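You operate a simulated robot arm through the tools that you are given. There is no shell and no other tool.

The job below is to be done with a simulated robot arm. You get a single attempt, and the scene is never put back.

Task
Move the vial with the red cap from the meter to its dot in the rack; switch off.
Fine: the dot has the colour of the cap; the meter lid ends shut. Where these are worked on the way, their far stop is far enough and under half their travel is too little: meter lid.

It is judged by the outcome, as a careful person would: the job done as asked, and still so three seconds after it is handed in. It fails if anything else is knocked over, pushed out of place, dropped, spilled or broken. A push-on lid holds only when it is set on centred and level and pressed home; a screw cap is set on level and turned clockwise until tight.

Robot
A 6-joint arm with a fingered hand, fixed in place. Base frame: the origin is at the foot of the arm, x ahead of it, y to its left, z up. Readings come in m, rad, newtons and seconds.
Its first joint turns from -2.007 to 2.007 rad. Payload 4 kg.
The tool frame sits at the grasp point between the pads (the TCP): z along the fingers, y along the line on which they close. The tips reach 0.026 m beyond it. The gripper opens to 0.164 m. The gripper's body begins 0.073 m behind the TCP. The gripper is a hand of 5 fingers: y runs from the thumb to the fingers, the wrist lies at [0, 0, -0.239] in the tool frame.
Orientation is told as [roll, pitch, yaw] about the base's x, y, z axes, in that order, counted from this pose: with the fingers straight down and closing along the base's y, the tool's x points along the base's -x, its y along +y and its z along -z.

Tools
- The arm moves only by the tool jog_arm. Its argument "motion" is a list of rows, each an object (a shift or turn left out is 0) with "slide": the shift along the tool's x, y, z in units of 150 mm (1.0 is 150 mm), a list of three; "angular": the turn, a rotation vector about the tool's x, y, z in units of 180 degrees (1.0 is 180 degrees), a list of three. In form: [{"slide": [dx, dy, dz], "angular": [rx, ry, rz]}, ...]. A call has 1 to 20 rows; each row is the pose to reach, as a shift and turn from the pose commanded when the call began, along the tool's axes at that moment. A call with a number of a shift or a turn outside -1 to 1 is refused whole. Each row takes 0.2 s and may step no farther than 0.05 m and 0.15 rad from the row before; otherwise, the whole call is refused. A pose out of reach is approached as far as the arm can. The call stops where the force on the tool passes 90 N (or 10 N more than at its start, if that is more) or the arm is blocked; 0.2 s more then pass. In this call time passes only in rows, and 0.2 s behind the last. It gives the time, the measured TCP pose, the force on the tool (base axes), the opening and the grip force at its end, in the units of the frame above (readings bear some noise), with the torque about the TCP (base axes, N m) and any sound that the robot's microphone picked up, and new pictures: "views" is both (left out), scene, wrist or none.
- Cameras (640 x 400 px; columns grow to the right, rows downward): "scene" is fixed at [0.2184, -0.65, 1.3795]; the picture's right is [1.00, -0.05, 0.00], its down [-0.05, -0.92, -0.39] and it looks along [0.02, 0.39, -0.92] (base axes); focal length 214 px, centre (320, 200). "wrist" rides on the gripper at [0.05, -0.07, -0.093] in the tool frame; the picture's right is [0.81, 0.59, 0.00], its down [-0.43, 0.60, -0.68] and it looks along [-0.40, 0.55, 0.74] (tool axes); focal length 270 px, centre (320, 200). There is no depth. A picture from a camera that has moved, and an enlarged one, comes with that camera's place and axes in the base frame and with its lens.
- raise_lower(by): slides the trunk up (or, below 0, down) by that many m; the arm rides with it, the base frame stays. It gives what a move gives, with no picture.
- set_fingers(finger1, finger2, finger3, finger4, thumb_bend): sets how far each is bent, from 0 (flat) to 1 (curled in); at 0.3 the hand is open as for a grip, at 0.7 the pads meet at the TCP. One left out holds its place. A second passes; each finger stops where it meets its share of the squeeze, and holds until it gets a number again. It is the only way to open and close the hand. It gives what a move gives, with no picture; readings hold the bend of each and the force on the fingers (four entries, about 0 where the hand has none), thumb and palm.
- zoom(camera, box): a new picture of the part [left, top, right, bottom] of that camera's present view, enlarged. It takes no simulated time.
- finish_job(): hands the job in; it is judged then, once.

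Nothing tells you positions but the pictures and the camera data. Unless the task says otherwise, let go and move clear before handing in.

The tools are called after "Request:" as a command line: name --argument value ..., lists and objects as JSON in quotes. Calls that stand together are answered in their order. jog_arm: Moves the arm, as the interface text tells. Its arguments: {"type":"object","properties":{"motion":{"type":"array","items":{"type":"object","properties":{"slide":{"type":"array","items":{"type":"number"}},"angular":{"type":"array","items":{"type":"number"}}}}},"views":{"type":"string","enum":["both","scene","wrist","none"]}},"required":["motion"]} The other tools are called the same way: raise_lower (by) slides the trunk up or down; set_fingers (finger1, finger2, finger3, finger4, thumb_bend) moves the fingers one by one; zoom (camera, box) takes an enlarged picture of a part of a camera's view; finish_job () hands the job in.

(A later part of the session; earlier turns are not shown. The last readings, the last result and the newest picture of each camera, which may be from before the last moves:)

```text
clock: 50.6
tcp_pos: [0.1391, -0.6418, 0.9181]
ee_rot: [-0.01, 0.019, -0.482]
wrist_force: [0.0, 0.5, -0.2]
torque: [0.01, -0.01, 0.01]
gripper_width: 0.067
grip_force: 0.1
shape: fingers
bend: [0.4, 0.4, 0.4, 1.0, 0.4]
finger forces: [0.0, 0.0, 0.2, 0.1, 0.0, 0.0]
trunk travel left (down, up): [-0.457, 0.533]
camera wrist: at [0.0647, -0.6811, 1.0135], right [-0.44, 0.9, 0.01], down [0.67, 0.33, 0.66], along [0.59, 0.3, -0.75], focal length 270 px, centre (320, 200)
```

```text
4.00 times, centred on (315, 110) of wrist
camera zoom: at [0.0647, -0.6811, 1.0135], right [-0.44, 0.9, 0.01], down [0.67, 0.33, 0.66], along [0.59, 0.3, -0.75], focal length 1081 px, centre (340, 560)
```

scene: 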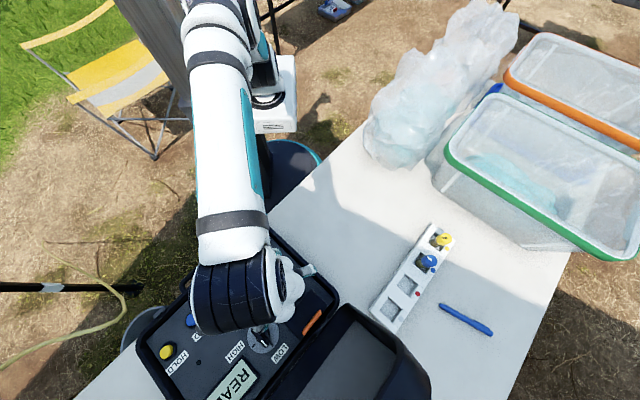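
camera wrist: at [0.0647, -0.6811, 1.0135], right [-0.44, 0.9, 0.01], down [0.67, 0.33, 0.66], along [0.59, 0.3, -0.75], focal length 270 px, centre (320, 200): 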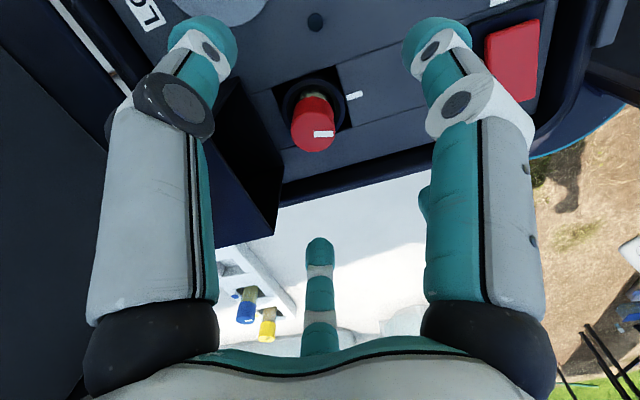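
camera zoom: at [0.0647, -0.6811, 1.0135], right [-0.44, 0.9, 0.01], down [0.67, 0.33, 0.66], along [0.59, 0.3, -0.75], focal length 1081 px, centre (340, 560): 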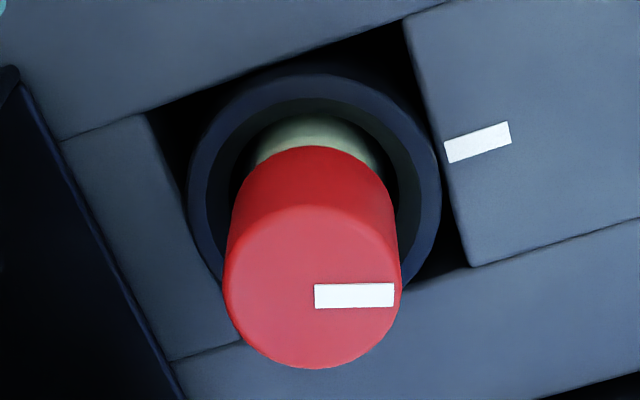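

The cap's centre is about 4 mm off the hand's axis. I'll correct that, level the hand, narrow the cage to clear the case rim, and come down around the cap.

Request:
set_fingers --finger1 0.48 --finger2 0.48 --finger3 0.48 --thumb_bend 0.48

Request:
jog_arm --motion '[{"slide": [-0.031, -0.005, 0], "angular": [-0.0056, -0.0039, 0]}, {"slide": [-0.031, -0.005, 0.0], "angular": [-0.0056, -0.0039, 0]}]' --views "none"

Request:
raise_lower --by -0.025

Request:
jog_arm --motion '[{"slide": [0, 0, 0]}]' --views "wrist"

Request:
zoom --camera "wrist" --box '[180, 40, 460, 215]'

```text
clock: 51.6
tcp_pos: [0.1408, -0.6432, 0.9195]
ee_rot: [-0.012, 0.021, -0.481]
wrist_force: [0.2, -1.3, 0.6]
torque: [0.01, 0.03, 0.0]
gripper_width: 0.0477
grip_force: 0.1
shape: fingers
bend: [0.48, 0.48, 0.48, 1.0, 0.48]
finger forces: [0.0, 0.0, 0.0, 0.0, 0.0, 0.0]
trunk travel left (down, up): [-0.457, 0.533]
```

```text
clock: 52.2
tcp_pos: [0.144, -0.6436, 0.9171]
ee_rot: [0.003, 0.004, -0.481]
wrist_force: [-0.6, 0.4, -0.5]
torque: [0.02, 0.02, -0.02]
gripper_width: 0.0476
grip_force: 0.0
shape: fingers
bend: [0.48, 0.48, 0.48, 1.0, 0.48]
finger forces: [0.0, 0.0, 0.0, 0.0, 0.0, 0.0]
trunk travel left (down, up): [-0.457, 0.533]
```

```text
clock: 53.0
tcp_pos: [0.144, -0.6446, 0.8929]
ee_rot: [0.004, 0.002, -0.482]
wrist_force: [-1.0, -0.3, 0.2]
torque: [0.0, -0.01, 0.0]
gripper_width: 0.0476
grip_force: 0.1
shape: fingers
bend: [0.48, 0.48, 0.48, 1.0, 0.48]
finger forces: [0.1, 0.0, 0.0, 0.1, 0.0, 0.0]
trunk travel left (down, up): [-0.432, 0.558]
```

```text
clock: 53.4
tcp_pos: [0.143, -0.6442, 0.8917]
ee_rot: [0.006, 0.004, -0.483]
wrist_force: [0.3, 0.0, -0.1]
torque: [0.02, -0.02, 0.0]
gripper_width: 0.048
grip_force: 0.0
shape: fingers
bend: [0.48, 0.48, 0.48, 1.0, 0.48]
finger forces: [0.1, 0.0, 0.0, 0.0, 0.0, 0.0]
trunk travel left (down, up): [-0.432, 0.558]
camera wrist: at [0.0664, -0.6834, 0.9864], right [-0.44, 0.9, 0.0], down [0.66, 0.32, 0.68], along [0.6, 0.3, -0.74], focal length 270 px, centre (320, 200)
```

wrist: 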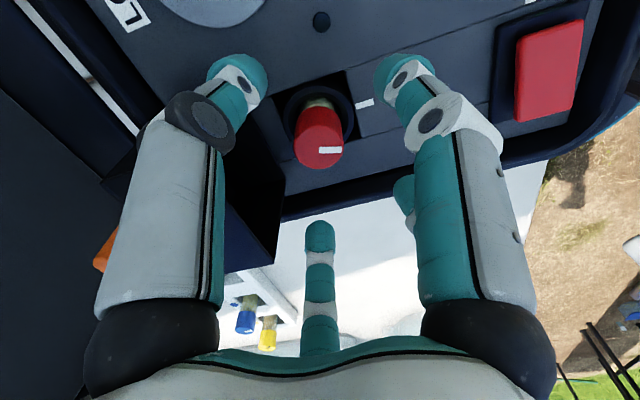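

```text
2.29 times, centred on (320, 128) of wrist
camera zoom: at [0.0664, -0.6834, 0.9864], right [-0.44, 0.9, 0.0], down [0.66, 0.32, 0.68], along [0.6, 0.3, -0.74], focal length 618 px, centre (320, 366)
```

zoom: 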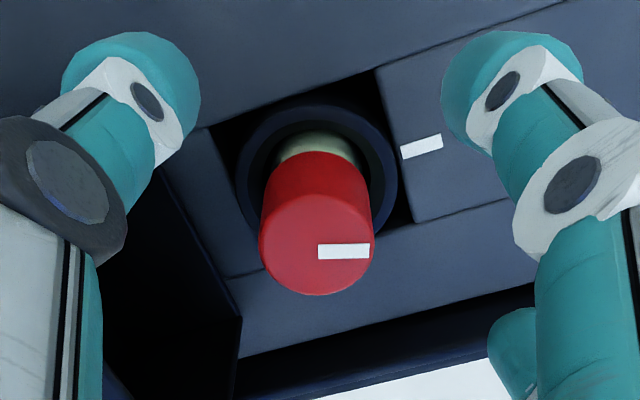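

The hand is centred on the cap within about a millimetre. I'll go down the last 24 mm and close the thumb, finger2 and finger3 on it.

Request:
raise_lower --by -0.024

Request:
set_fingers --finger2 0.75 --finger3 0.75 --thumb_bend 0.75

Request:
zoom --camera "wrist" --box '[180, 40, 460, 215]'

```text
clock: 54.0
tcp_pos: [0.1436, -0.6443, 0.8696]
ee_rot: [0.003, 0.002, -0.481]
wrist_force: [0.9, 0.9, 0.4]
torque: [0.02, 0.01, -0.01]
gripper_width: 0.0477
grip_force: 0.1
shape: fingers
bend: [0.48, 0.48, 0.48, 1.0, 0.48]
finger forces: [0.0, 0.1, 0.0, 0.0, 0.0, 0.0]
trunk travel left (down, up): [-0.408, 0.582]
```

```text
clock: 55.0
tcp_pos: [0.1444, -0.6453, 0.8691]
ee_rot: [0.003, 0.004, -0.483]
wrist_force: [0.8, -0.7, 0.1]
torque: [0.03, 0.0, 0.02]
gripper_width: 0.036
grip_force: 16.6
shape: fingers
bend: [0.48, 0.65, 0.64, 1.0, 0.65]
finger forces: [0.1, 9.4, 9.5, 0.0, 15.1, 0.1]
trunk travel left (down, up): [-0.408, 0.582]
```

```text
2.29 times, centred on (320, 128) of wrist
camera zoom: at [0.0664, -0.6834, 0.9623], right [-0.44, 0.9, 0.0], down [0.66, 0.32, 0.68], along [0.6, 0.3, -0.74], focal length 618 px, centre (320, 366)
```

zoom: 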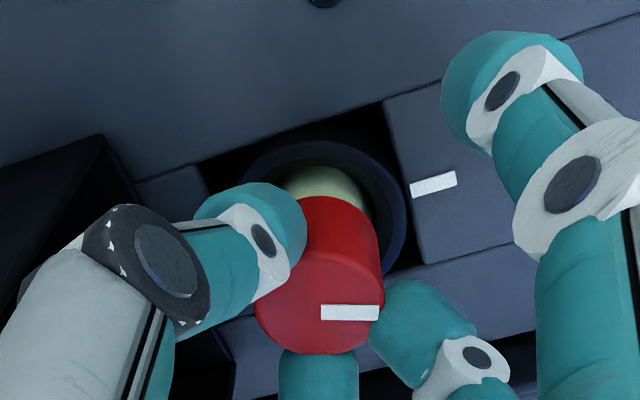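

All three digits hold the cap with balanced force, about 9, 9 and 15 N. I'll lift straight up with the trunk, a little first.

Request:
raise_lower --by 0.03

Request:
zoom --camera "wrist" --box '[180, 40, 460, 215]'

Request:
raise_lower --by 0.19

Request:
jog_arm --motion '[{"slide": [0, 0, 0]}]'

```text
clock: 55.8
tcp_pos: [0.1434, -0.6457, 0.8988]
ee_rot: [0.004, 0.004, -0.481]
wrist_force: [-0.4, -0.2, -0.5]
torque: [0.0, 0.04, 0.03]
gripper_width: 0.0361
grip_force: 16.6
shape: fingers
bend: [0.48, 0.65, 0.64, 1.0, 0.65]
finger forces: [0.0, 9.4, 9.5, 0.0, 14.9, 0.1]
trunk travel left (down, up): [-0.438, 0.552]
```

```text
2.29 times, centred on (320, 128) of wrist
camera zoom: at [0.0664, -0.6834, 0.9923], right [-0.44, 0.9, 0.01], down [0.66, 0.32, 0.68], along [0.6, 0.3, -0.74], focal length 618 px, centre (320, 366)
```

zoom: 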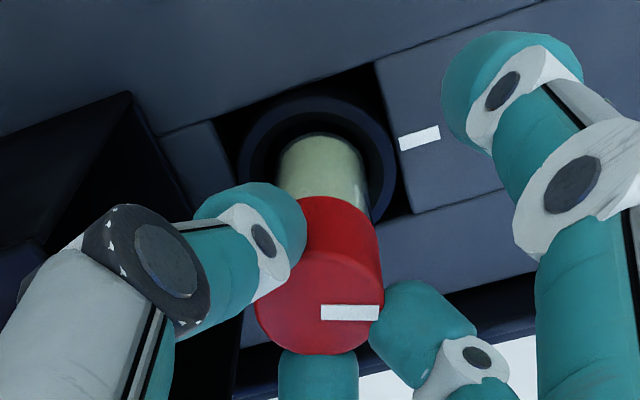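

```text
clock: 57.9
tcp_pos: [0.1446, -0.6451, 1.0883]
ee_rot: [0.003, 0.004, -0.481]
wrist_force: [0.3, -0.5, -0.9]
torque: [0.02, 0.0, 0.0]
gripper_width: 0.0361
grip_force: 16.9
shape: fingers
bend: [0.48, 0.65, 0.64, 1.0, 0.65]
finger forces: [0.0, 9.4, 9.6, 0.0, 15.0, 0.0]
trunk travel left (down, up): [-0.628, 0.362]
```

```text
clock: 58.3
tcp_pos: [0.1439, -0.6437, 1.0889]
ee_rot: [0.003, 0.001, -0.482]
wrist_force: [0.1, 0.4, -0.6]
torque: [-0.02, 0.0, -0.01]
gripper_width: 0.0358
grip_force: 16.9
shape: fingers
bend: [0.48, 0.65, 0.64, 1.0, 0.65]
finger forces: [0.1, 9.5, 9.5, 0.0, 15.0, 0.0]
trunk travel left (down, up): [-0.628, 0.362]
camera wrist: at [0.0664, -0.6834, 1.1823], right [-0.44, 0.9, 0.0], down [0.66, 0.32, 0.68], along [0.6, 0.3, -0.74], focal length 270 px, centre (320, 200)
```

scene: 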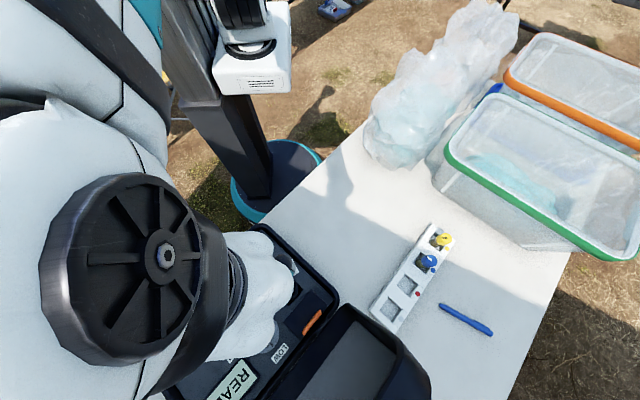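
wrist: 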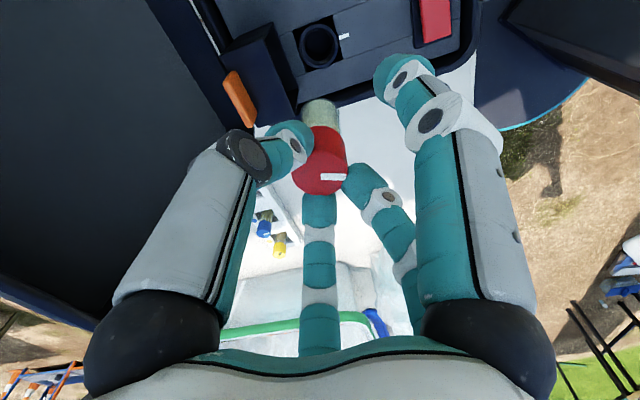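

The vial is free of the meter and firmly held, with its bottom about 11 cm below the TCP. I'll carry it at this height to the right, over the rack.

Request:
jog_arm --motion '[{"slide": [-0.1, 0.05, 0]}, {"slide": [-0.26, 0.13, 0]}, {"slide": [-0.42, 0.21, 0]}, {"slide": [-0.58, 0.29, 0]}, {"slide": [-0.74, 0.37, 0]}, {"slide": [-0.86, 0.43, 0]}, {"slide": [-0.905, 0.456, 0]}]'

```text
clock: 59.9
tcp_pos: [0.2889, -0.6308, 1.0753]
ee_rot: [-0.007, -0.004, -0.482]
wrist_force: [-0.1, -0.1, -1.1]
torque: [-0.02, 0.02, 0.02]
gripper_width: 0.0359
grip_force: 17.1
shape: fingers
bend: [0.48, 0.65, 0.64, 1.0, 0.65]
finger forces: [0.0, 9.2, 9.5, 0.0, 14.9, 0.0]
out of reach, approached as far as the arm can: row 3, 4, 5, 6, 7
trunk travel left (down, up): [-0.628, 0.362]
camera wrist: at [0.2113, -0.6688, 1.1676], right [-0.44, 0.9, -0.01], down [0.66, 0.33, 0.68], along [0.61, 0.3, -0.74], focal length 270 px, centre (320, 200)
```

scene: 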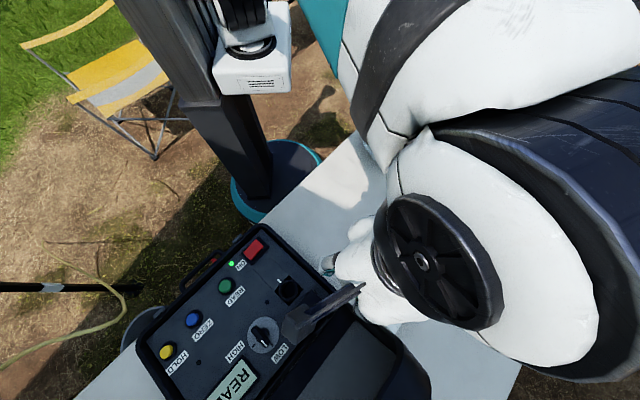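
wrist: 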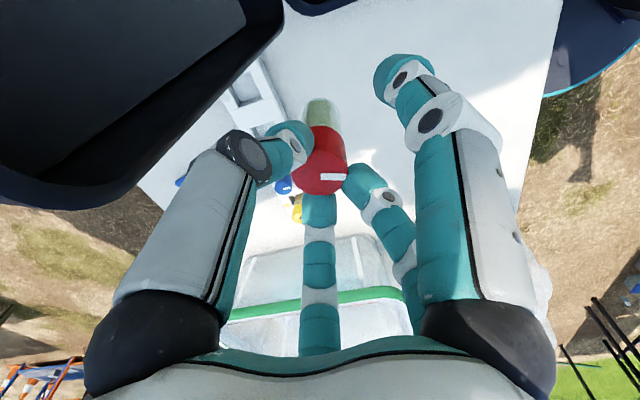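

The arm ran out of reach at a radius of about 0.69 m, while the rack hole lies near 0.79 m. I'll test whether another trunk height extends the reach, staying well above everything.

Request:
jog_arm --motion '[{"slide": [0, 0, -0.2]}, {"slide": [0, 0, -0.4]}, {"slide": [0, 0, -0.6]}]' --views "none"

Request:
raise_lower --by -0.09

Request:
jog_arm --motion '[{"slide": [-0.1, 0.0, 0]}, {"slide": [-0.2, 0.0, 0]}, {"slide": [-0.3, 0.0, 0]}]' --views "none"

```text
clock: 60.7
tcp_pos: [0.2767, -0.5961, 1.1216]
ee_rot: [-0.018, -0.017, -0.481]
wrist_force: [0.1, 0.5, -0.3]
torque: [-0.01, -0.02, -0.03]
gripper_width: 0.0359
grip_force: 17.1
shape: fingers
bend: [0.48, 0.65, 0.64, 1.0, 0.65]
finger forces: [0.0, 9.2, 9.5, 0.0, 14.9, 0.0]
out of reach, approached as far as the arm can: row 1, 2, 3
trunk travel left (down, up): [-0.628, 0.362]
```

```text
clock: 61.9
tcp_pos: [0.2777, -0.5966, 1.0309]
ee_rot: [-0.018, -0.016, -0.482]
wrist_force: [-0.7, 0.4, -0.2]
torque: [0.01, 0.0, 0.01]
gripper_width: 0.036
grip_force: 17.1
shape: fingers
bend: [0.48, 0.65, 0.64, 1.0, 0.65]
finger forces: [0.1, 9.3, 9.5, 0.0, 15.0, 0.1]
trunk travel left (down, up): [-0.538, 0.452]
```

```text
clock: 62.7
tcp_pos: [0.3118, -0.6065, 1.018]
ee_rot: [-0.024, -0.026, -0.481]
wrist_force: [0.0, 0.3, -0.4]
torque: [0.0, -0.01, -0.03]
gripper_width: 0.0359
grip_force: 16.6
shape: fingers
bend: [0.48, 0.65, 0.64, 1.0, 0.65]
finger forces: [0.1, 9.4, 9.4, 0.1, 14.9, 0.1]
out of reach, approached as far as the arm can: row 1, 2, 3
trunk travel left (down, up): [-0.538, 0.452]
```

Raising the arm relative to the trunk shortens the reach, so I'll try the opposite: trunk up, arm lower.

Request:
raise_lower --by 0.2

Request:
jog_arm --motion '[{"slide": [-0.1, 0.0, 0.2]}, {"slide": [-0.2, 0.0, 0.4]}, {"slide": [-0.3, 0.0, 0.6]}, {"slide": [-0.4, 0.0, 0.8]}, {"slide": [-0.5, 0, 0.95]}]' --views "none"

Request:
jog_arm --motion '[{"slide": [-0.15, 0.0, 0]}, {"slide": [-0.3, 0.0, 0]}, {"slide": [-0.45, 0.0, 0]}, {"slide": [-0.6, 0.0, 0]}]'

```text
clock: 64.9
tcp_pos: [0.3109, -0.6064, 1.2182]
ee_rot: [-0.022, -0.025, -0.483]
wrist_force: [0.7, -1.1, -0.1]
torque: [0.0, -0.01, 0.0]
gripper_width: 0.0362
grip_force: 16.7
shape: fingers
bend: [0.48, 0.65, 0.64, 1.0, 0.65]
finger forces: [0.0, 9.4, 9.5, 0.1, 14.9, 0.0]
trunk travel left (down, up): [-0.738, 0.252]
```

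```text
clock: 66.1
tcp_pos: [0.3792, -0.6471, 1.0775]
ee_rot: [-0.022, -0.026, -0.482]
wrist_force: [1.1, -0.5, -1.2]
torque: [-0.02, 0.0, -0.02]
gripper_width: 0.0361
grip_force: 17.4
shape: fingers
bend: [0.48, 0.65, 0.64, 1.0, 0.65]
finger forces: [0.1, 9.2, 9.4, 0.0, 14.8, 0.0]
trunk travel left (down, up): [-0.738, 0.252]
```

```text
clock: 67.1
tcp_pos: [0.4392, -0.6507, 1.0679]
ee_rot: [-0.027, -0.026, -0.483]
wrist_force: [0.5, 0.6, 0.3]
torque: [0.02, -0.01, -0.02]
gripper_width: 0.0359
grip_force: 16.7
shape: fingers
bend: [0.48, 0.65, 0.64, 1.0, 0.65]
finger forces: [0.0, 9.1, 9.4, 0.0, 14.8, 0.0]
out of reach, approached as far as the arm can: row 2, 3, 4
trunk travel left (down, up): [-0.738, 0.252]
camera wrist: at [0.3607, -0.6862, 1.1608], right [-0.44, 0.9, -0.04], down [0.65, 0.35, 0.67], along [0.62, 0.27, -0.74], focal length 270 px, centre (320, 200)
```

scene: 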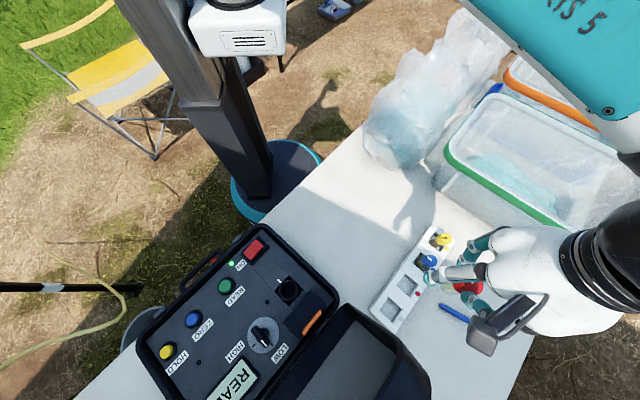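
wrist: 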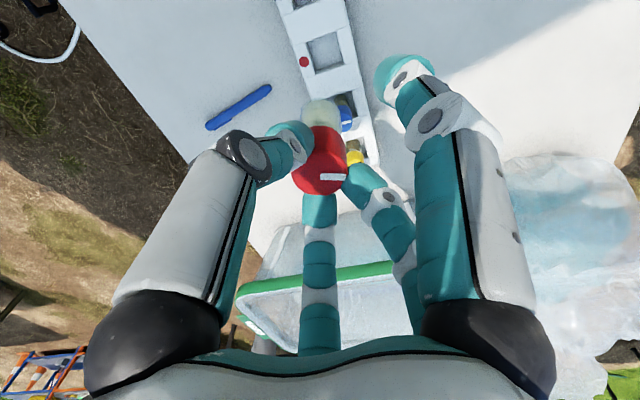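

With the trunk higher, the arm reaches right above the rack. I'll shift a bit more in that direction, level the hand, and measure the red hole from the wrist camera.

Request:
raise_lower --by 0.08

Request:
jog_arm --motion '[{"slide": [0, 0, 0.2], "angular": [-0.002, 0.005, 0]}, {"slide": [0, 0, 0.4], "angular": [-0.0038, 0.0113, 0]}, {"slide": [0, 0, 0.53], "angular": [-0.0038, 0.0113, 0]}]'

Request:
zoom --camera "wrist" --box '[240, 0, 400, 120]'

Request:
zoom --camera "wrist" --box '[220, 60, 420, 200]'

```text
clock: 68.3
tcp_pos: [0.4397, -0.6518, 1.1471]
ee_rot: [-0.025, -0.029, -0.48]
wrist_force: [0.0, 0.0, -0.3]
torque: [0.0, 0.02, 0.01]
gripper_width: 0.0357
grip_force: 16.8
shape: fingers
bend: [0.48, 0.65, 0.64, 1.0, 0.65]
finger forces: [0.0, 9.1, 9.4, 0.0, 14.8, 0.0]
trunk travel left (down, up): [-0.818, 0.172]
```

```text
clock: 69.1
tcp_pos: [0.441, -0.6569, 1.0686]
ee_rot: [-0.015, 0.005, -0.479]
wrist_force: [-0.3, -0.4, -0.2]
torque: [0.02, -0.03, 0.0]
gripper_width: 0.0361
grip_force: 17.0
shape: fingers
bend: [0.48, 0.65, 0.64, 1.0, 0.65]
finger forces: [0.0, 9.1, 9.5, 0.1, 14.9, 0.0]
trunk travel left (down, up): [-0.818, 0.172]
camera wrist: at [0.364, -0.6941, 1.1638], right [-0.44, 0.9, 0.0], down [0.67, 0.33, 0.67], along [0.6, 0.29, -0.75], focal length 270 px, centre (320, 200)
```

scene: 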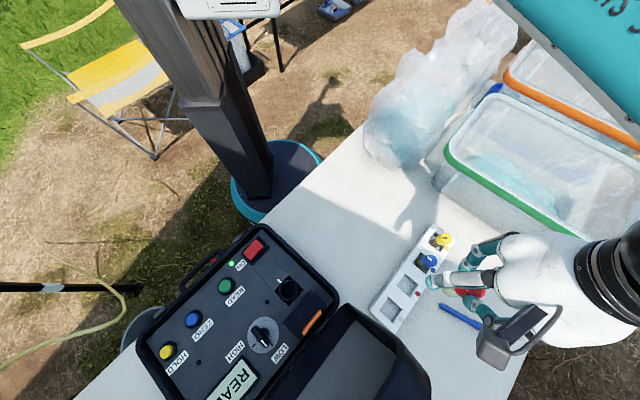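
wrist: 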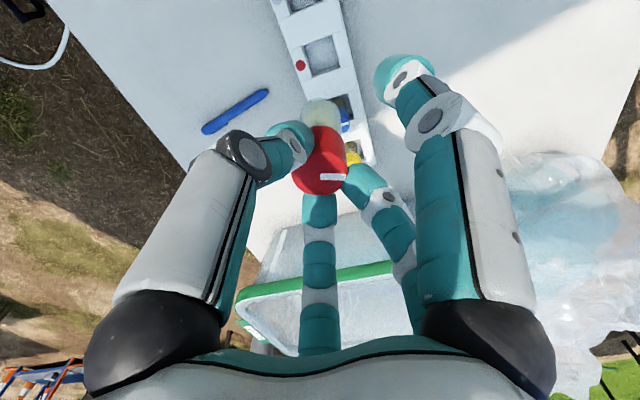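

```text
3.33 times, centred on (320, 60) of wrist
camera zoom: at [0.364, -0.6941, 1.1638], right [-0.44, 0.9, 0.0], down [0.67, 0.33, 0.67], along [0.6, 0.29, -0.75], focal length 901 px, centre (320, 667)
```

zoom: 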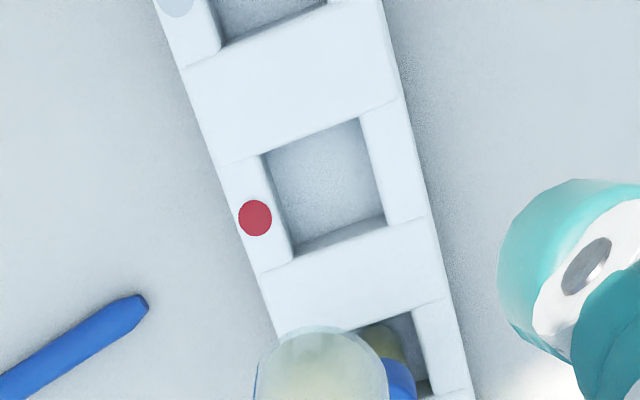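

```text
2.86 times, centred on (320, 130) of wrist
camera zoom: at [0.364, -0.6941, 1.1638], right [-0.44, 0.9, 0.0], down [0.67, 0.33, 0.67], along [0.6, 0.29, -0.75], focal length 772 px, centre (320, 400)
```

zoom: 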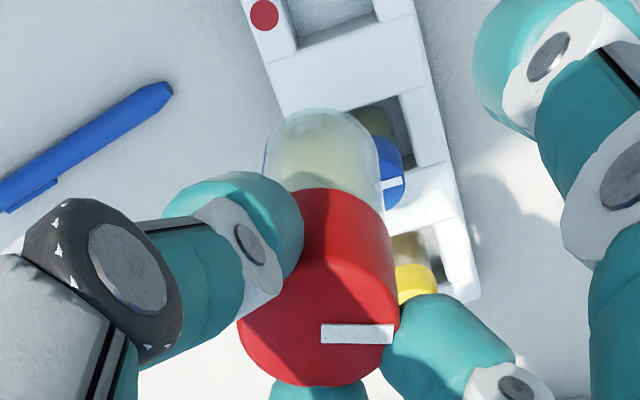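

The red hole's centre comes out near (0.450, -0.651) at rack-top height 0.774, about 40 mm square, and the vial is about 30 mm thick. I'll centre over it, level the hand and turn it 15° so the blue vial falls in the gap between fingers 2 and 3.

Request:
jog_arm --motion '[{"slide": [-0.012, 0.02, 0], "angular": [-0.002, 0.0, 0.028]}, {"slide": [-0.024, 0.042, 0], "angular": [-0.004, 0.0005, 0.056]}, {"slide": [-0.035, 0.063, 0], "angular": [-0.005, 0.0008, 0.0833]}]' --views "none"

Request:
raise_lower --by -0.12

Request:
jog_arm --motion '[{"slide": [0, 0, 0]}]'

Request:
zoom --camera "wrist" --box '[220, 40, 420, 180]'

```text
clock: 69.9
tcp_pos: [0.4499, -0.6484, 1.0682]
ee_rot: [-0.002, 0.004, -0.746]
wrist_force: [0.2, 0.1, -0.2]
torque: [0.0, 0.02, 0.04]
gripper_width: 0.0359
grip_force: 16.5
shape: fingers
bend: [0.48, 0.65, 0.64, 1.0, 0.65]
finger forces: [0.0, 9.1, 9.4, 0.0, 14.8, 0.1]
trunk travel left (down, up): [-0.818, 0.172]
```

```text
clock: 71.4
tcp_pos: [0.4499, -0.6496, 0.9498]
ee_rot: [0.0, 0.002, -0.745]
wrist_force: [-0.1, 0.4, -0.2]
torque: [0.04, -0.01, -0.03]
gripper_width: 0.036
grip_force: 17.1
shape: fingers
bend: [0.48, 0.65, 0.64, 1.0, 0.65]
finger forces: [0.0, 9.0, 9.4, 0.1, 14.9, 0.1]
trunk travel left (down, up): [-0.698, 0.292]
```

```text
clock: 71.8
tcp_pos: [0.4491, -0.6484, 0.9498]
ee_rot: [-0.001, 0.002, -0.744]
wrist_force: [-0.7, 0.1, -1.0]
torque: [-0.02, 0.01, -0.01]
gripper_width: 0.0359
grip_force: 16.4
shape: fingers
bend: [0.48, 0.65, 0.64, 1.0, 0.65]
finger forces: [0.0, 9.0, 9.4, 0.0, 14.8, 0.1]
trunk travel left (down, up): [-0.698, 0.292]
camera wrist: at [0.3649, -0.6657, 1.0433], right [-0.2, 0.98, 0.0], down [0.72, 0.14, 0.68], along [0.66, 0.14, -0.74], focal length 270 px, centre (320, 200)
```

scene: 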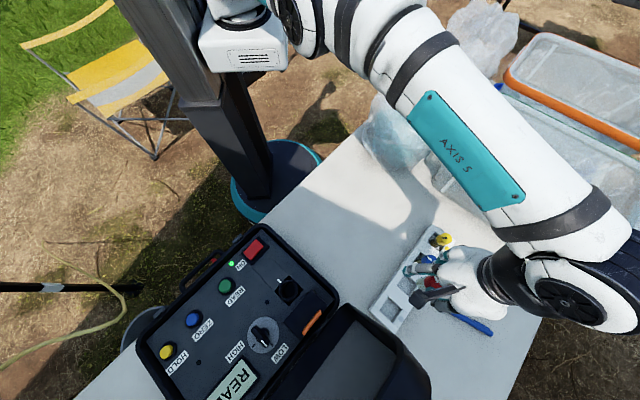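
wrist: 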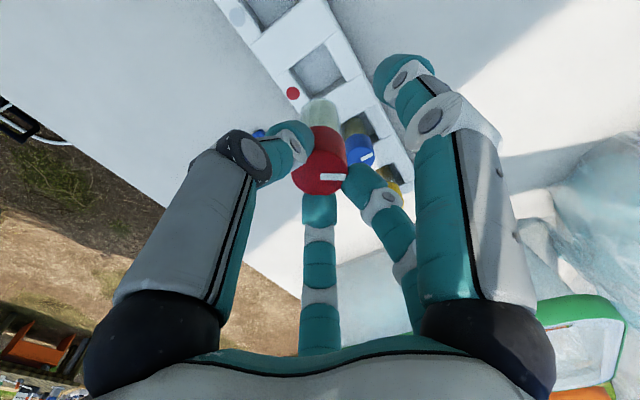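

```text
2.86 times, centred on (320, 110) of wrist
camera zoom: at [0.3649, -0.6657, 1.0433], right [-0.2, 0.98, 0.0], down [0.72, 0.14, 0.68], along [0.66, 0.14, -0.74], focal length 772 px, centre (320, 457)
```

zoom: 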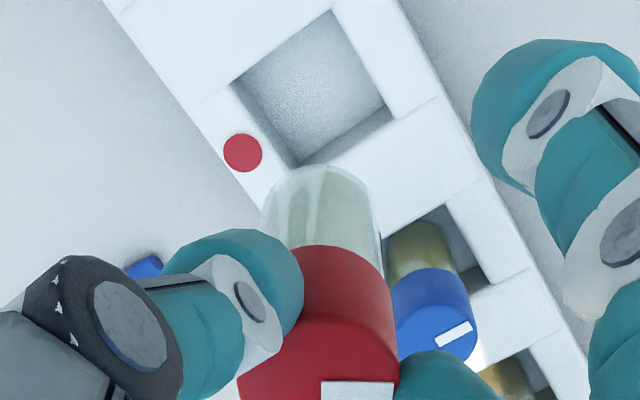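

The hole is within 4 mm of the vial's axis. I'll correct that and lower until the vial's bottom is just above the rack, then check again.

Request:
jog_arm --motion '[{"slide": [-0.003, -0.024, 0]}]' --views "none"

Request:
raise_lower --by -0.045

Request:
jog_arm --motion '[{"slide": [0, 0, 0]}]' --views "wrist"

Request:
zoom --camera "wrist" --box '[220, 60, 420, 200]'

Request:
zoom --camera "scene" --box '[360, 215, 500, 340]'

```text
clock: 72.2
tcp_pos: [0.4467, -0.6517, 0.9482]
ee_rot: [-0.002, 0.002, -0.744]
wrist_force: [0.3, 0.1, -1.1]
torque: [0.04, -0.02, -0.01]
gripper_width: 0.036
grip_force: 16.2
shape: fingers
bend: [0.48, 0.65, 0.64, 1.0, 0.65]
finger forces: [0.0, 9.1, 9.3, 0.1, 14.8, 0.1]
trunk travel left (down, up): [-0.698, 0.292]
```

```text
clock: 73.0
tcp_pos: [0.4471, -0.6518, 0.9045]
ee_rot: [-0.001, 0.001, -0.744]
wrist_force: [0.7, -1.0, 0.3]
torque: [-0.05, 0.02, -0.01]
gripper_width: 0.0363
grip_force: 17.1
shape: fingers
bend: [0.48, 0.65, 0.64, 1.0, 0.65]
finger forces: [0.0, 9.1, 9.5, 0.0, 14.8, 0.0]
trunk travel left (down, up): [-0.653, 0.337]
```

```text
clock: 73.5
tcp_pos: [0.4467, -0.6513, 0.9035]
ee_rot: [-0.001, 0.002, -0.745]
wrist_force: [-0.5, 0.5, -0.6]
torque: [0.02, 0.01, 0.02]
gripper_width: 0.036
grip_force: 15.8
shape: fingers
bend: [0.48, 0.65, 0.64, 1.0, 0.65]
finger forces: [0.0, 9.1, 9.4, 0.1, 14.8, 0.1]
trunk travel left (down, up): [-0.653, 0.337]
camera wrist: at [0.3625, -0.6677, 0.9978], right [-0.2, 0.98, 0.0], down [0.72, 0.15, 0.68], along [0.66, 0.13, -0.74], focal length 270 px, centre (320, 200)
```

wrist: 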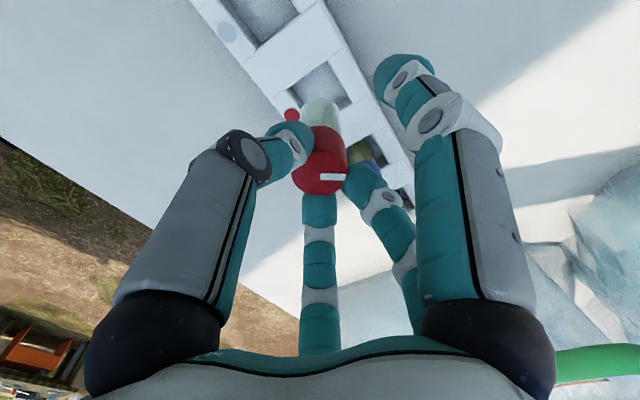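

```text
2.86 times, centred on (320, 130) of wrist
camera zoom: at [0.3625, -0.6677, 0.9978], right [-0.2, 0.98, 0.0], down [0.72, 0.15, 0.68], along [0.66, 0.13, -0.74], focal length 772 px, centre (320, 400)
```

zoom: 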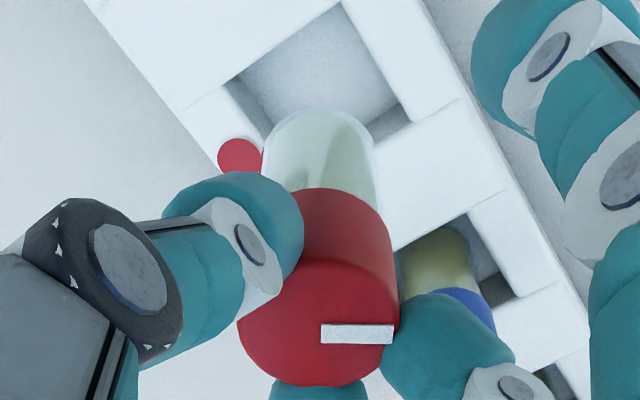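

```text
3.20 times, centred on (430, 278) of scene
camera zoom: at [0.2184, -0.65, 1.3795], right [1.0, -0.05, 0.0], down [-0.05, -0.92, -0.39], along [0.02, 0.39, -0.92], focal length 686 px, centre (-32, -48)
```

zoom: 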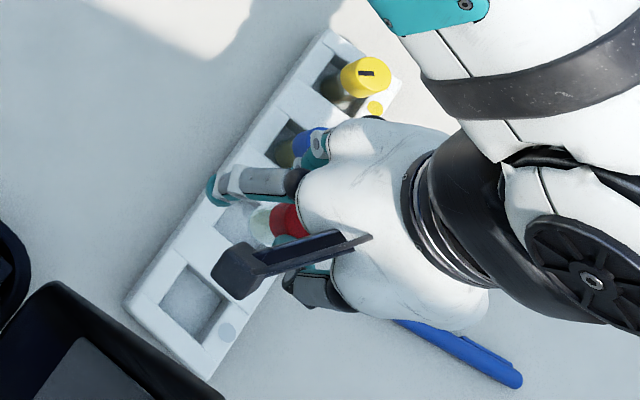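

The vial is centred over the hole to about 1.5 mm. It is also shorter than I thought: its bottom is some 84 mm below the TCP. I'll descend until the bottom is at rack-top level.

Request:
raise_lower --by -0.038

Request:
jog_arm --motion '[{"slide": [0, 0, 0]}]' --views "wrist"

Request:
zoom --camera "wrist" --box '[220, 60, 420, 200]'

Request:
zoom --camera "scene" --box '[370, 225, 470, 315]'

```text
clock: 74.3
tcp_pos: [0.4478, -0.6503, 0.8662]
ee_rot: [-0.001, 0.002, -0.744]
wrist_force: [-0.9, 0.5, -0.8]
torque: [0.01, 0.01, 0.0]
gripper_width: 0.0361
grip_force: 16.7
shape: fingers
bend: [0.48, 0.65, 0.64, 1.0, 0.65]
finger forces: [0.0, 9.2, 9.5, 0.0, 14.8, 0.0]
trunk travel left (down, up): [-0.615, 0.375]
```

```text
clock: 74.7
tcp_pos: [0.4471, -0.6509, 0.8649]
ee_rot: [-0.002, 0.002, -0.744]
wrist_force: [-0.9, 0.2, 0.0]
torque: [-0.06, 0.0, 0.01]
gripper_width: 0.036
grip_force: 16.8
shape: fingers
bend: [0.48, 0.65, 0.64, 1.0, 0.65]
finger forces: [0.0, 9.1, 9.4, 0.0, 14.7, 0.0]
trunk travel left (down, up): [-0.615, 0.375]
camera wrist: at [0.3625, -0.6677, 0.9597], right [-0.2, 0.98, 0.0], down [0.72, 0.15, 0.68], along [0.66, 0.13, -0.74], focal length 270 px, centre (320, 200)
```

wrist: 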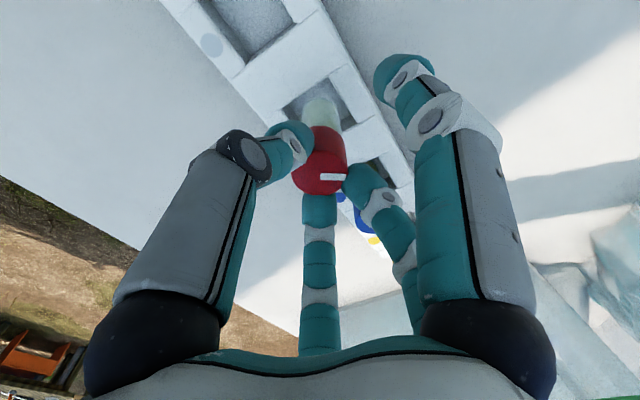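

```text
2.86 times, centred on (320, 130) of wrist
camera zoom: at [0.3625, -0.6677, 0.9597], right [-0.2, 0.98, 0.0], down [0.72, 0.15, 0.68], along [0.66, 0.13, -0.74], focal length 772 px, centre (320, 400)
```

zoom: 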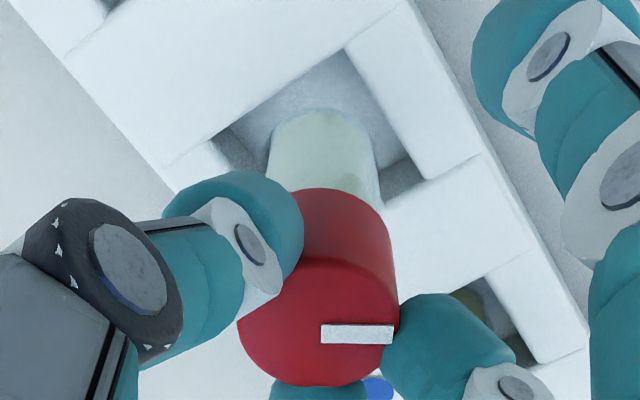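

```text
4.44 times, centred on (420, 270) of scene
camera zoom: at [0.2184, -0.65, 1.3795], right [1.0, -0.05, 0.0], down [-0.05, -0.92, -0.39], along [0.02, 0.39, -0.92], focal length 953 px, centre (-124, -111)
```

zoom: 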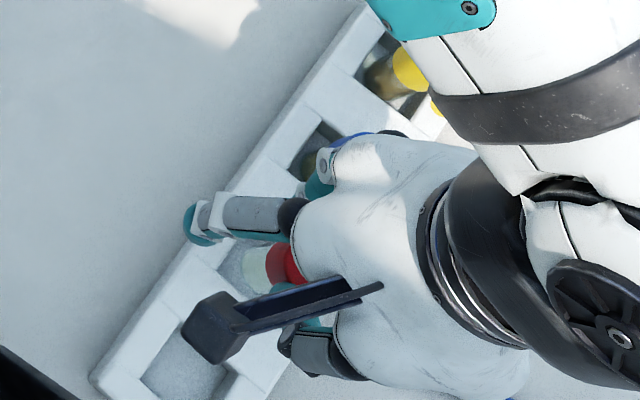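

The vial's lower end sits squarely in the hole opening. I'll lower in small steps until it touches the floor of the hole.

Request:
raise_lower --by -0.01

Request:
raise_lower --by -0.006

Request:
zoom --camera "wrist" --box '[220, 60, 420, 200]'

```text
clock: 75.2
tcp_pos: [0.4471, -0.6508, 0.8555]
ee_rot: [-0.002, 0.001, -0.744]
wrist_force: [-0.3, -0.3, 0.2]
torque: [0.01, -0.02, -0.01]
gripper_width: 0.036
grip_force: 16.3
shape: fingers
bend: [0.48, 0.65, 0.64, 1.0, 0.65]
finger forces: [0.0, 9.1, 9.4, 0.0, 14.8, 0.0]
trunk travel left (down, up): [-0.605, 0.385]
```

```text
clock: 75.8
tcp_pos: [0.4473, -0.6501, 0.8514]
ee_rot: [-0.001, 0.002, -0.743]
wrist_force: [-0.5, 0.2, -0.4]
torque: [0.01, 0.0, -0.04]
gripper_width: 0.0363
grip_force: 17.1
shape: fingers
bend: [0.48, 0.65, 0.64, 1.0, 0.65]
finger forces: [0.1, 9.2, 9.4, 0.0, 14.8, 0.1]
trunk travel left (down, up): [-0.599, 0.391]
```

```text
2.86 times, centred on (320, 130) of wrist
camera zoom: at [0.3625, -0.6677, 0.9437], right [-0.2, 0.98, 0.0], down [0.72, 0.15, 0.68], along [0.66, 0.13, -0.74], focal length 772 px, centre (320, 400)
```

zoom: 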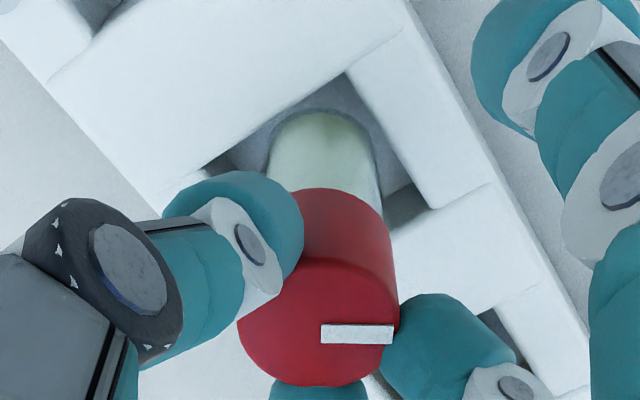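

No contact force yet; I'll keep lowering in small steps.

Request:
raise_lower --by -0.005

Request:
raise_lower --by -0.004

Request:
zoom --camera "wrist" --box '[220, 60, 420, 200]'

```text
clock: 76.3
tcp_pos: [0.4465, -0.6511, 0.8448]
ee_rot: [-0.003, 0.002, -0.745]
wrist_force: [-0.2, 0.3, -0.4]
torque: [-0.04, -0.01, 0.02]
gripper_width: 0.036
grip_force: 16.5
shape: fingers
bend: [0.48, 0.65, 0.64, 1.0, 0.65]
finger forces: [0.0, 9.1, 9.4, 0.0, 14.8, 0.0]
trunk travel left (down, up): [-0.594, 0.396]
```

```text
clock: 76.9
tcp_pos: [0.4466, -0.6498, 0.8408]
ee_rot: [0.0, 0.002, -0.744]
wrist_force: [0.0, -0.6, -0.9]
torque: [0.01, 0.0, -0.04]
gripper_width: 0.0362
grip_force: 16.6
shape: fingers
bend: [0.48, 0.65, 0.64, 1.0, 0.65]
finger forces: [0.0, 9.1, 9.4, 0.0, 14.9, 0.0]
trunk travel left (down, up): [-0.59, 0.4]
```

```text
2.86 times, centred on (320, 130) of wrist
camera zoom: at [0.3625, -0.6677, 0.9347], right [-0.2, 0.98, 0.0], down [0.72, 0.15, 0.68], along [0.66, 0.13, -0.74], focal length 772 px, centre (320, 400)
```

zoom: 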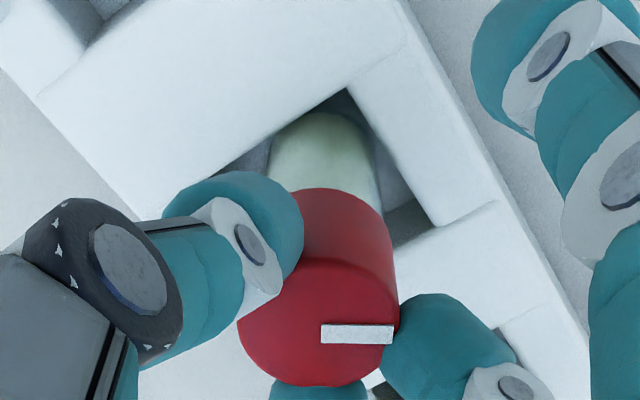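

Still free. Continuing in 4 mm steps.

Request:
raise_lower --by -0.004

Request:
raise_lower --by -0.004

Request:
zoom --camera "wrist" --box '[220, 60, 420, 200]'

Request:
zoom --camera "scene" --box '[370, 225, 470, 315]'

```text
clock: 77.4
tcp_pos: [0.4462, -0.6507, 0.8368]
ee_rot: [-0.003, 0.002, -0.744]
wrist_force: [1.1, -0.6, -0.2]
torque: [0.01, 0.04, -0.01]
gripper_width: 0.036
grip_force: 16.9
shape: fingers
bend: [0.48, 0.65, 0.64, 1.0, 0.65]
finger forces: [0.0, 9.2, 9.3, 0.0, 14.8, 0.0]
trunk travel left (down, up): [-0.586, 0.404]
```

```text
clock: 77.9
tcp_pos: [0.4473, -0.6512, 0.8335]
ee_rot: [0.0, 0.003, -0.743]
wrist_force: [0.2, -0.1, 0.7]
torque: [-0.03, -0.01, 0.02]
gripper_width: 0.0361
grip_force: 16.6
shape: fingers
bend: [0.48, 0.65, 0.64, 1.0, 0.65]
finger forces: [0.0, 9.3, 9.6, 0.1, 15.1, 0.0]
trunk travel left (down, up): [-0.582, 0.408]
```

```text
2.86 times, centred on (320, 130) of wrist
camera zoom: at [0.3625, -0.6678, 0.9268], right [-0.2, 0.98, 0.0], down [0.72, 0.15, 0.68], along [0.66, 0.13, -0.74], focal length 772 px, centre (320, 400)
```

zoom: 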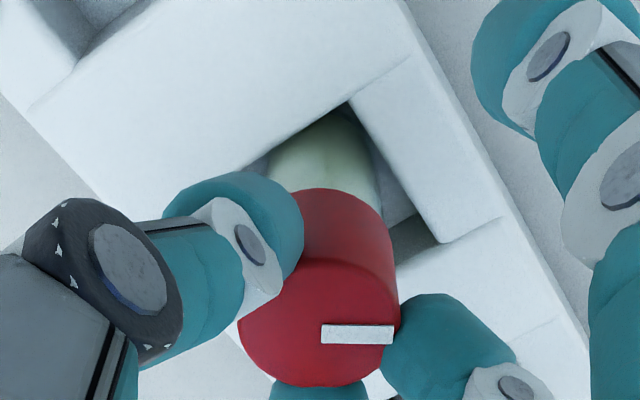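

```text
4.44 times, centred on (420, 270) of scene
camera zoom: at [0.2184, -0.65, 1.3795], right [1.0, -0.05, 0.0], down [-0.05, -0.92, -0.39], along [0.02, 0.39, -0.92], focal length 953 px, centre (-124, -111)
```

zoom: 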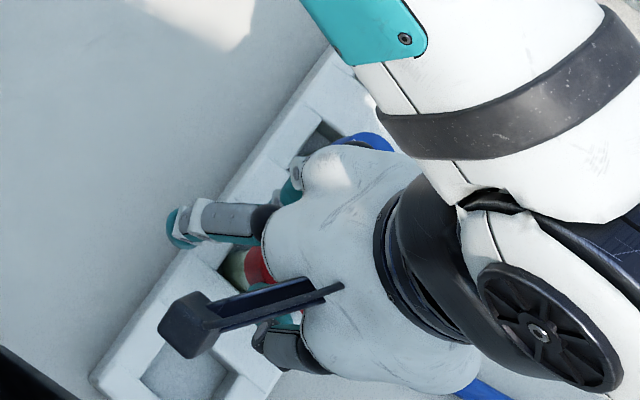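

The readings just nudged up, so the bottom may be near. Smaller steps now.

Request:
raise_lower --by -0.002

Request:
raise_lower --by -0.002

```text
clock: 78.5
tcp_pos: [0.4462, -0.6504, 0.8327]
ee_rot: [-0.002, 0.0, -0.743]
wrist_force: [0.2, 0.5, 7.2]
torque: [0.02, -0.01, -0.01]
gripper_width: 0.036
grip_force: 17.9
shape: fingers
bend: [0.48, 0.65, 0.64, 1.0, 0.65]
finger forces: [0.0, 10.2, 10.3, 0.1, 16.4, 0.1]
trunk travel left (down, up): [-0.58, 0.41]
```

```text
clock: 79.0
tcp_pos: [0.4484, -0.6498, 0.8323]
ee_rot: [-0.001, -0.001, -0.743]
wrist_force: [0.5, -1.1, 15.8]
torque: [-0.02, -0.03, 0.03]
gripper_width: 0.036
grip_force: 20.7
shape: fingers
bend: [0.48, 0.64, 0.64, 1.0, 0.65]
finger forces: [0.0, 11.5, 11.7, 0.0, 18.7, 0.0]
trunk travel left (down, up): [-0.578, 0.412]
```

The vial is seated, with 16 N pushing up. I'll relieve the pressure and open the three digits a little way.

Request:
raise_lower --by 0.0035

Request:
set_fingers --finger2 0.54 --finger3 0.54 --thumb_bend 0.54

Request:
zoom --camera "wrist" --box '[180, 60, 460, 220]'

```text
clock: 79.5
tcp_pos: [0.4466, -0.6489, 0.8328]
ee_rot: [-0.002, 0.001, -0.744]
wrist_force: [1.2, -0.9, 8.4]
torque: [-0.06, -0.02, 0.03]
gripper_width: 0.0361
grip_force: 19.6
shape: fingers
bend: [0.48, 0.64, 0.64, 1.0, 0.65]
finger forces: [0.0, 10.5, 11.1, 0.0, 17.9, 0.0]
trunk travel left (down, up): [-0.581, 0.409]
```

```text
clock: 80.5
tcp_pos: [0.4474, -0.6516, 0.8329]
ee_rot: [-0.001, 0.002, -0.744]
wrist_force: [-0.3, 0.4, 0.1]
torque: [0.04, 0.01, 0.05]
gripper_width: 0.0408
grip_force: 0.1
shape: fingers
bend: [0.48, 0.54, 0.54, 1.0, 0.54]
finger forces: [0.0, 0.0, 0.0, 0.0, 0.0, 0.1]
trunk travel left (down, up): [-0.581, 0.409]
```

```text
2.29 times, centred on (320, 140) of wrist
camera zoom: at [0.3625, -0.6677, 0.9261], right [-0.2, 0.98, 0.0], down [0.72, 0.14, 0.68], along [0.66, 0.13, -0.74], focal length 618 px, centre (320, 337)
```

zoom: 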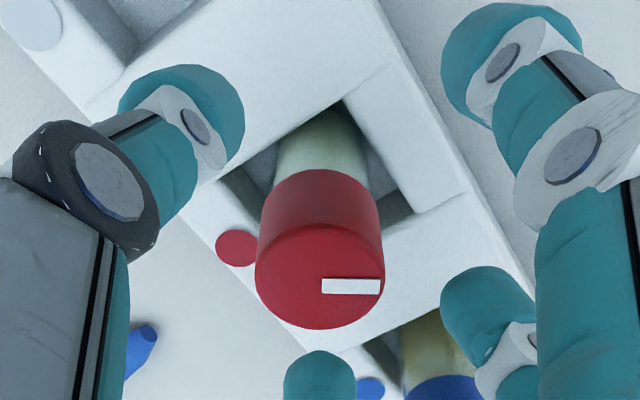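

The vial stands free in its hole by the red dot and all digits are clear of it. I'll rise straight up.

Request:
raise_lower --by 0.06

Request:
raise_lower --by 0.18

Request:
jog_arm --motion '[{"slide": [0, 0, 0]}]'

```text
clock: 81.5
tcp_pos: [0.4486, -0.6514, 0.8924]
ee_rot: [-0.003, -0.001, -0.744]
wrist_force: [0.4, -0.1, -0.1]
torque: [0.04, 0.0, -0.01]
gripper_width: 0.0412
grip_force: 0.1
shape: fingers
bend: [0.48, 0.54, 0.54, 1.0, 0.54]
finger forces: [0.1, 0.0, 0.0, 0.0, 0.0, 0.1]
trunk travel left (down, up): [-0.641, 0.349]
```

```text
clock: 83.5
tcp_pos: [0.447, -0.6505, 1.074]
ee_rot: [-0.002, 0.001, -0.742]
wrist_force: [-0.2, 1.0, 0.0]
torque: [0.0, -0.01, 0.01]
gripper_width: 0.0411
grip_force: 0.1
shape: fingers
bend: [0.48, 0.54, 0.54, 1.0, 0.54]
finger forces: [0.0, 0.0, 0.0, 0.0, 0.0, 0.0]
trunk travel left (down, up): [-0.821, 0.169]
```

```text
clock: 83.9
tcp_pos: [0.4475, -0.65, 1.0733]
ee_rot: [-0.001, 0.002, -0.745]
wrist_force: [-0.2, -0.7, 0.2]
torque: [0.01, -0.01, 0.0]
gripper_width: 0.041
grip_force: 0.0
shape: fingers
bend: [0.48, 0.54, 0.54, 1.0, 0.54]
finger forces: [0.0, 0.0, 0.0, 0.0, 0.0, 0.0]
trunk travel left (down, up): [-0.821, 0.169]
camera wrist: at [0.3625, -0.6677, 1.1662], right [-0.2, 0.98, 0.0], down [0.72, 0.15, 0.68], along [0.66, 0.13, -0.74], focal length 270 px, centre (320, 200)
```

scene: 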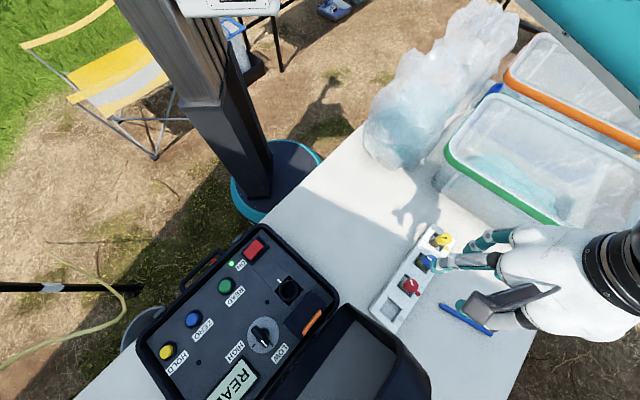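
wrist: 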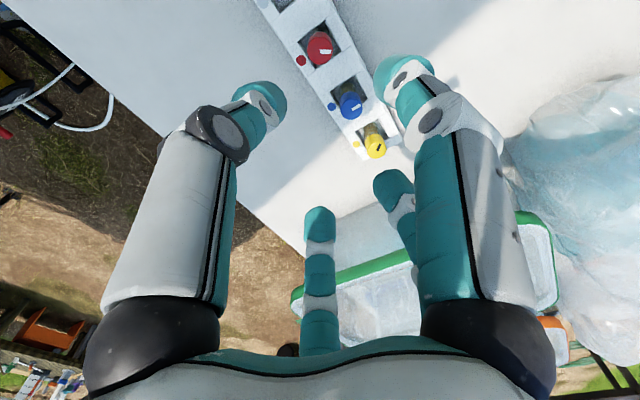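

The red vial stands by its red dot beside the untouched blue and yellow ones. To close the lid I'll use finger3 as a straight pusher from behind the tab, so I'll head back to the meter at this height while turning the hand.

Request:
set_fingers --finger1 0.0 --finger2 0.0 --finger3 0.5 --thumb_bend 0.0

Request:
jog_arm --motion '[{"slide": [0.124, -0.172, 0], "angular": [0, 0, 0.039]}, {"slide": [0.247, -0.345, 0], "angular": [0, 0, 0.078]}, {"slide": [0.37, -0.518, 0], "angular": [0, 0, 0.117]}, {"slide": [0.494, -0.69, 0], "angular": [0, 0, 0.156]}]'

```text
clock: 84.9
tcp_pos: [0.4478, -0.6515, 1.073]
ee_rot: [-0.002, 0.002, -0.744]
wrist_force: [0.2, 0.5, 0.2]
torque: [-0.01, 0.01, 0.01]
gripper_width: 0.1237
grip_force: 0.1
shape: fingers
bend: [0.01, 0.01, 0.5, 1.0, 0.0]
finger forces: [0.0, 0.0, 0.1, 0.0, 0.0, 0.1]
trunk travel left (down, up): [-0.821, 0.169]
```

```text
clock: 85.9
tcp_pos: [0.3368, -0.6682, 1.0763]
ee_rot: [0.0, 0.002, -1.228]
wrist_force: [51.2, 52.5, 16.4]
torque: [-2.07, 2.52, -1.52]
gripper_width: 0.0997
grip_force: 36.5
shape: fingers
bend: [0.01, 0.01, 0.5, 1.0, 0.0]
finger forces: [0.0, 0.0, 0.0, 0.1, 72.3, 0.0]
trunk travel left (down, up): [-0.821, 0.169]
camera wrist: at [0.2542, -0.6436, 1.1697], right [0.28, 0.96, 0.0], down [0.71, -0.21, 0.68], along [0.65, -0.19, -0.74], focal length 270 px, centre (320, 200)
```

scene: 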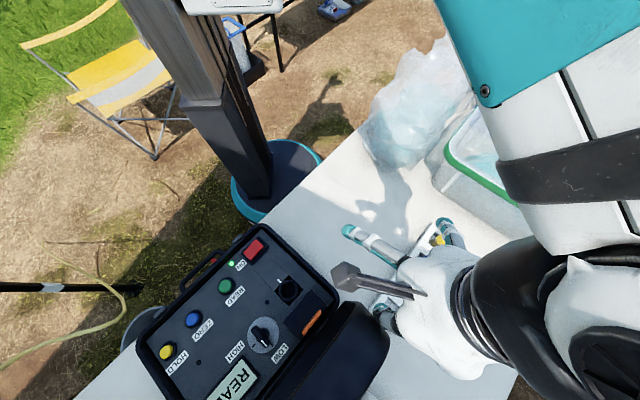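
wrist: 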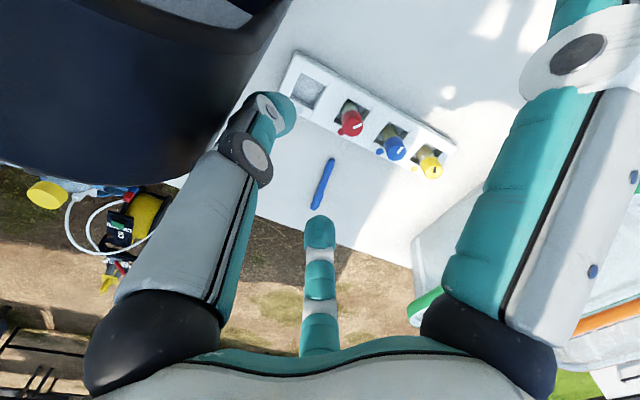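

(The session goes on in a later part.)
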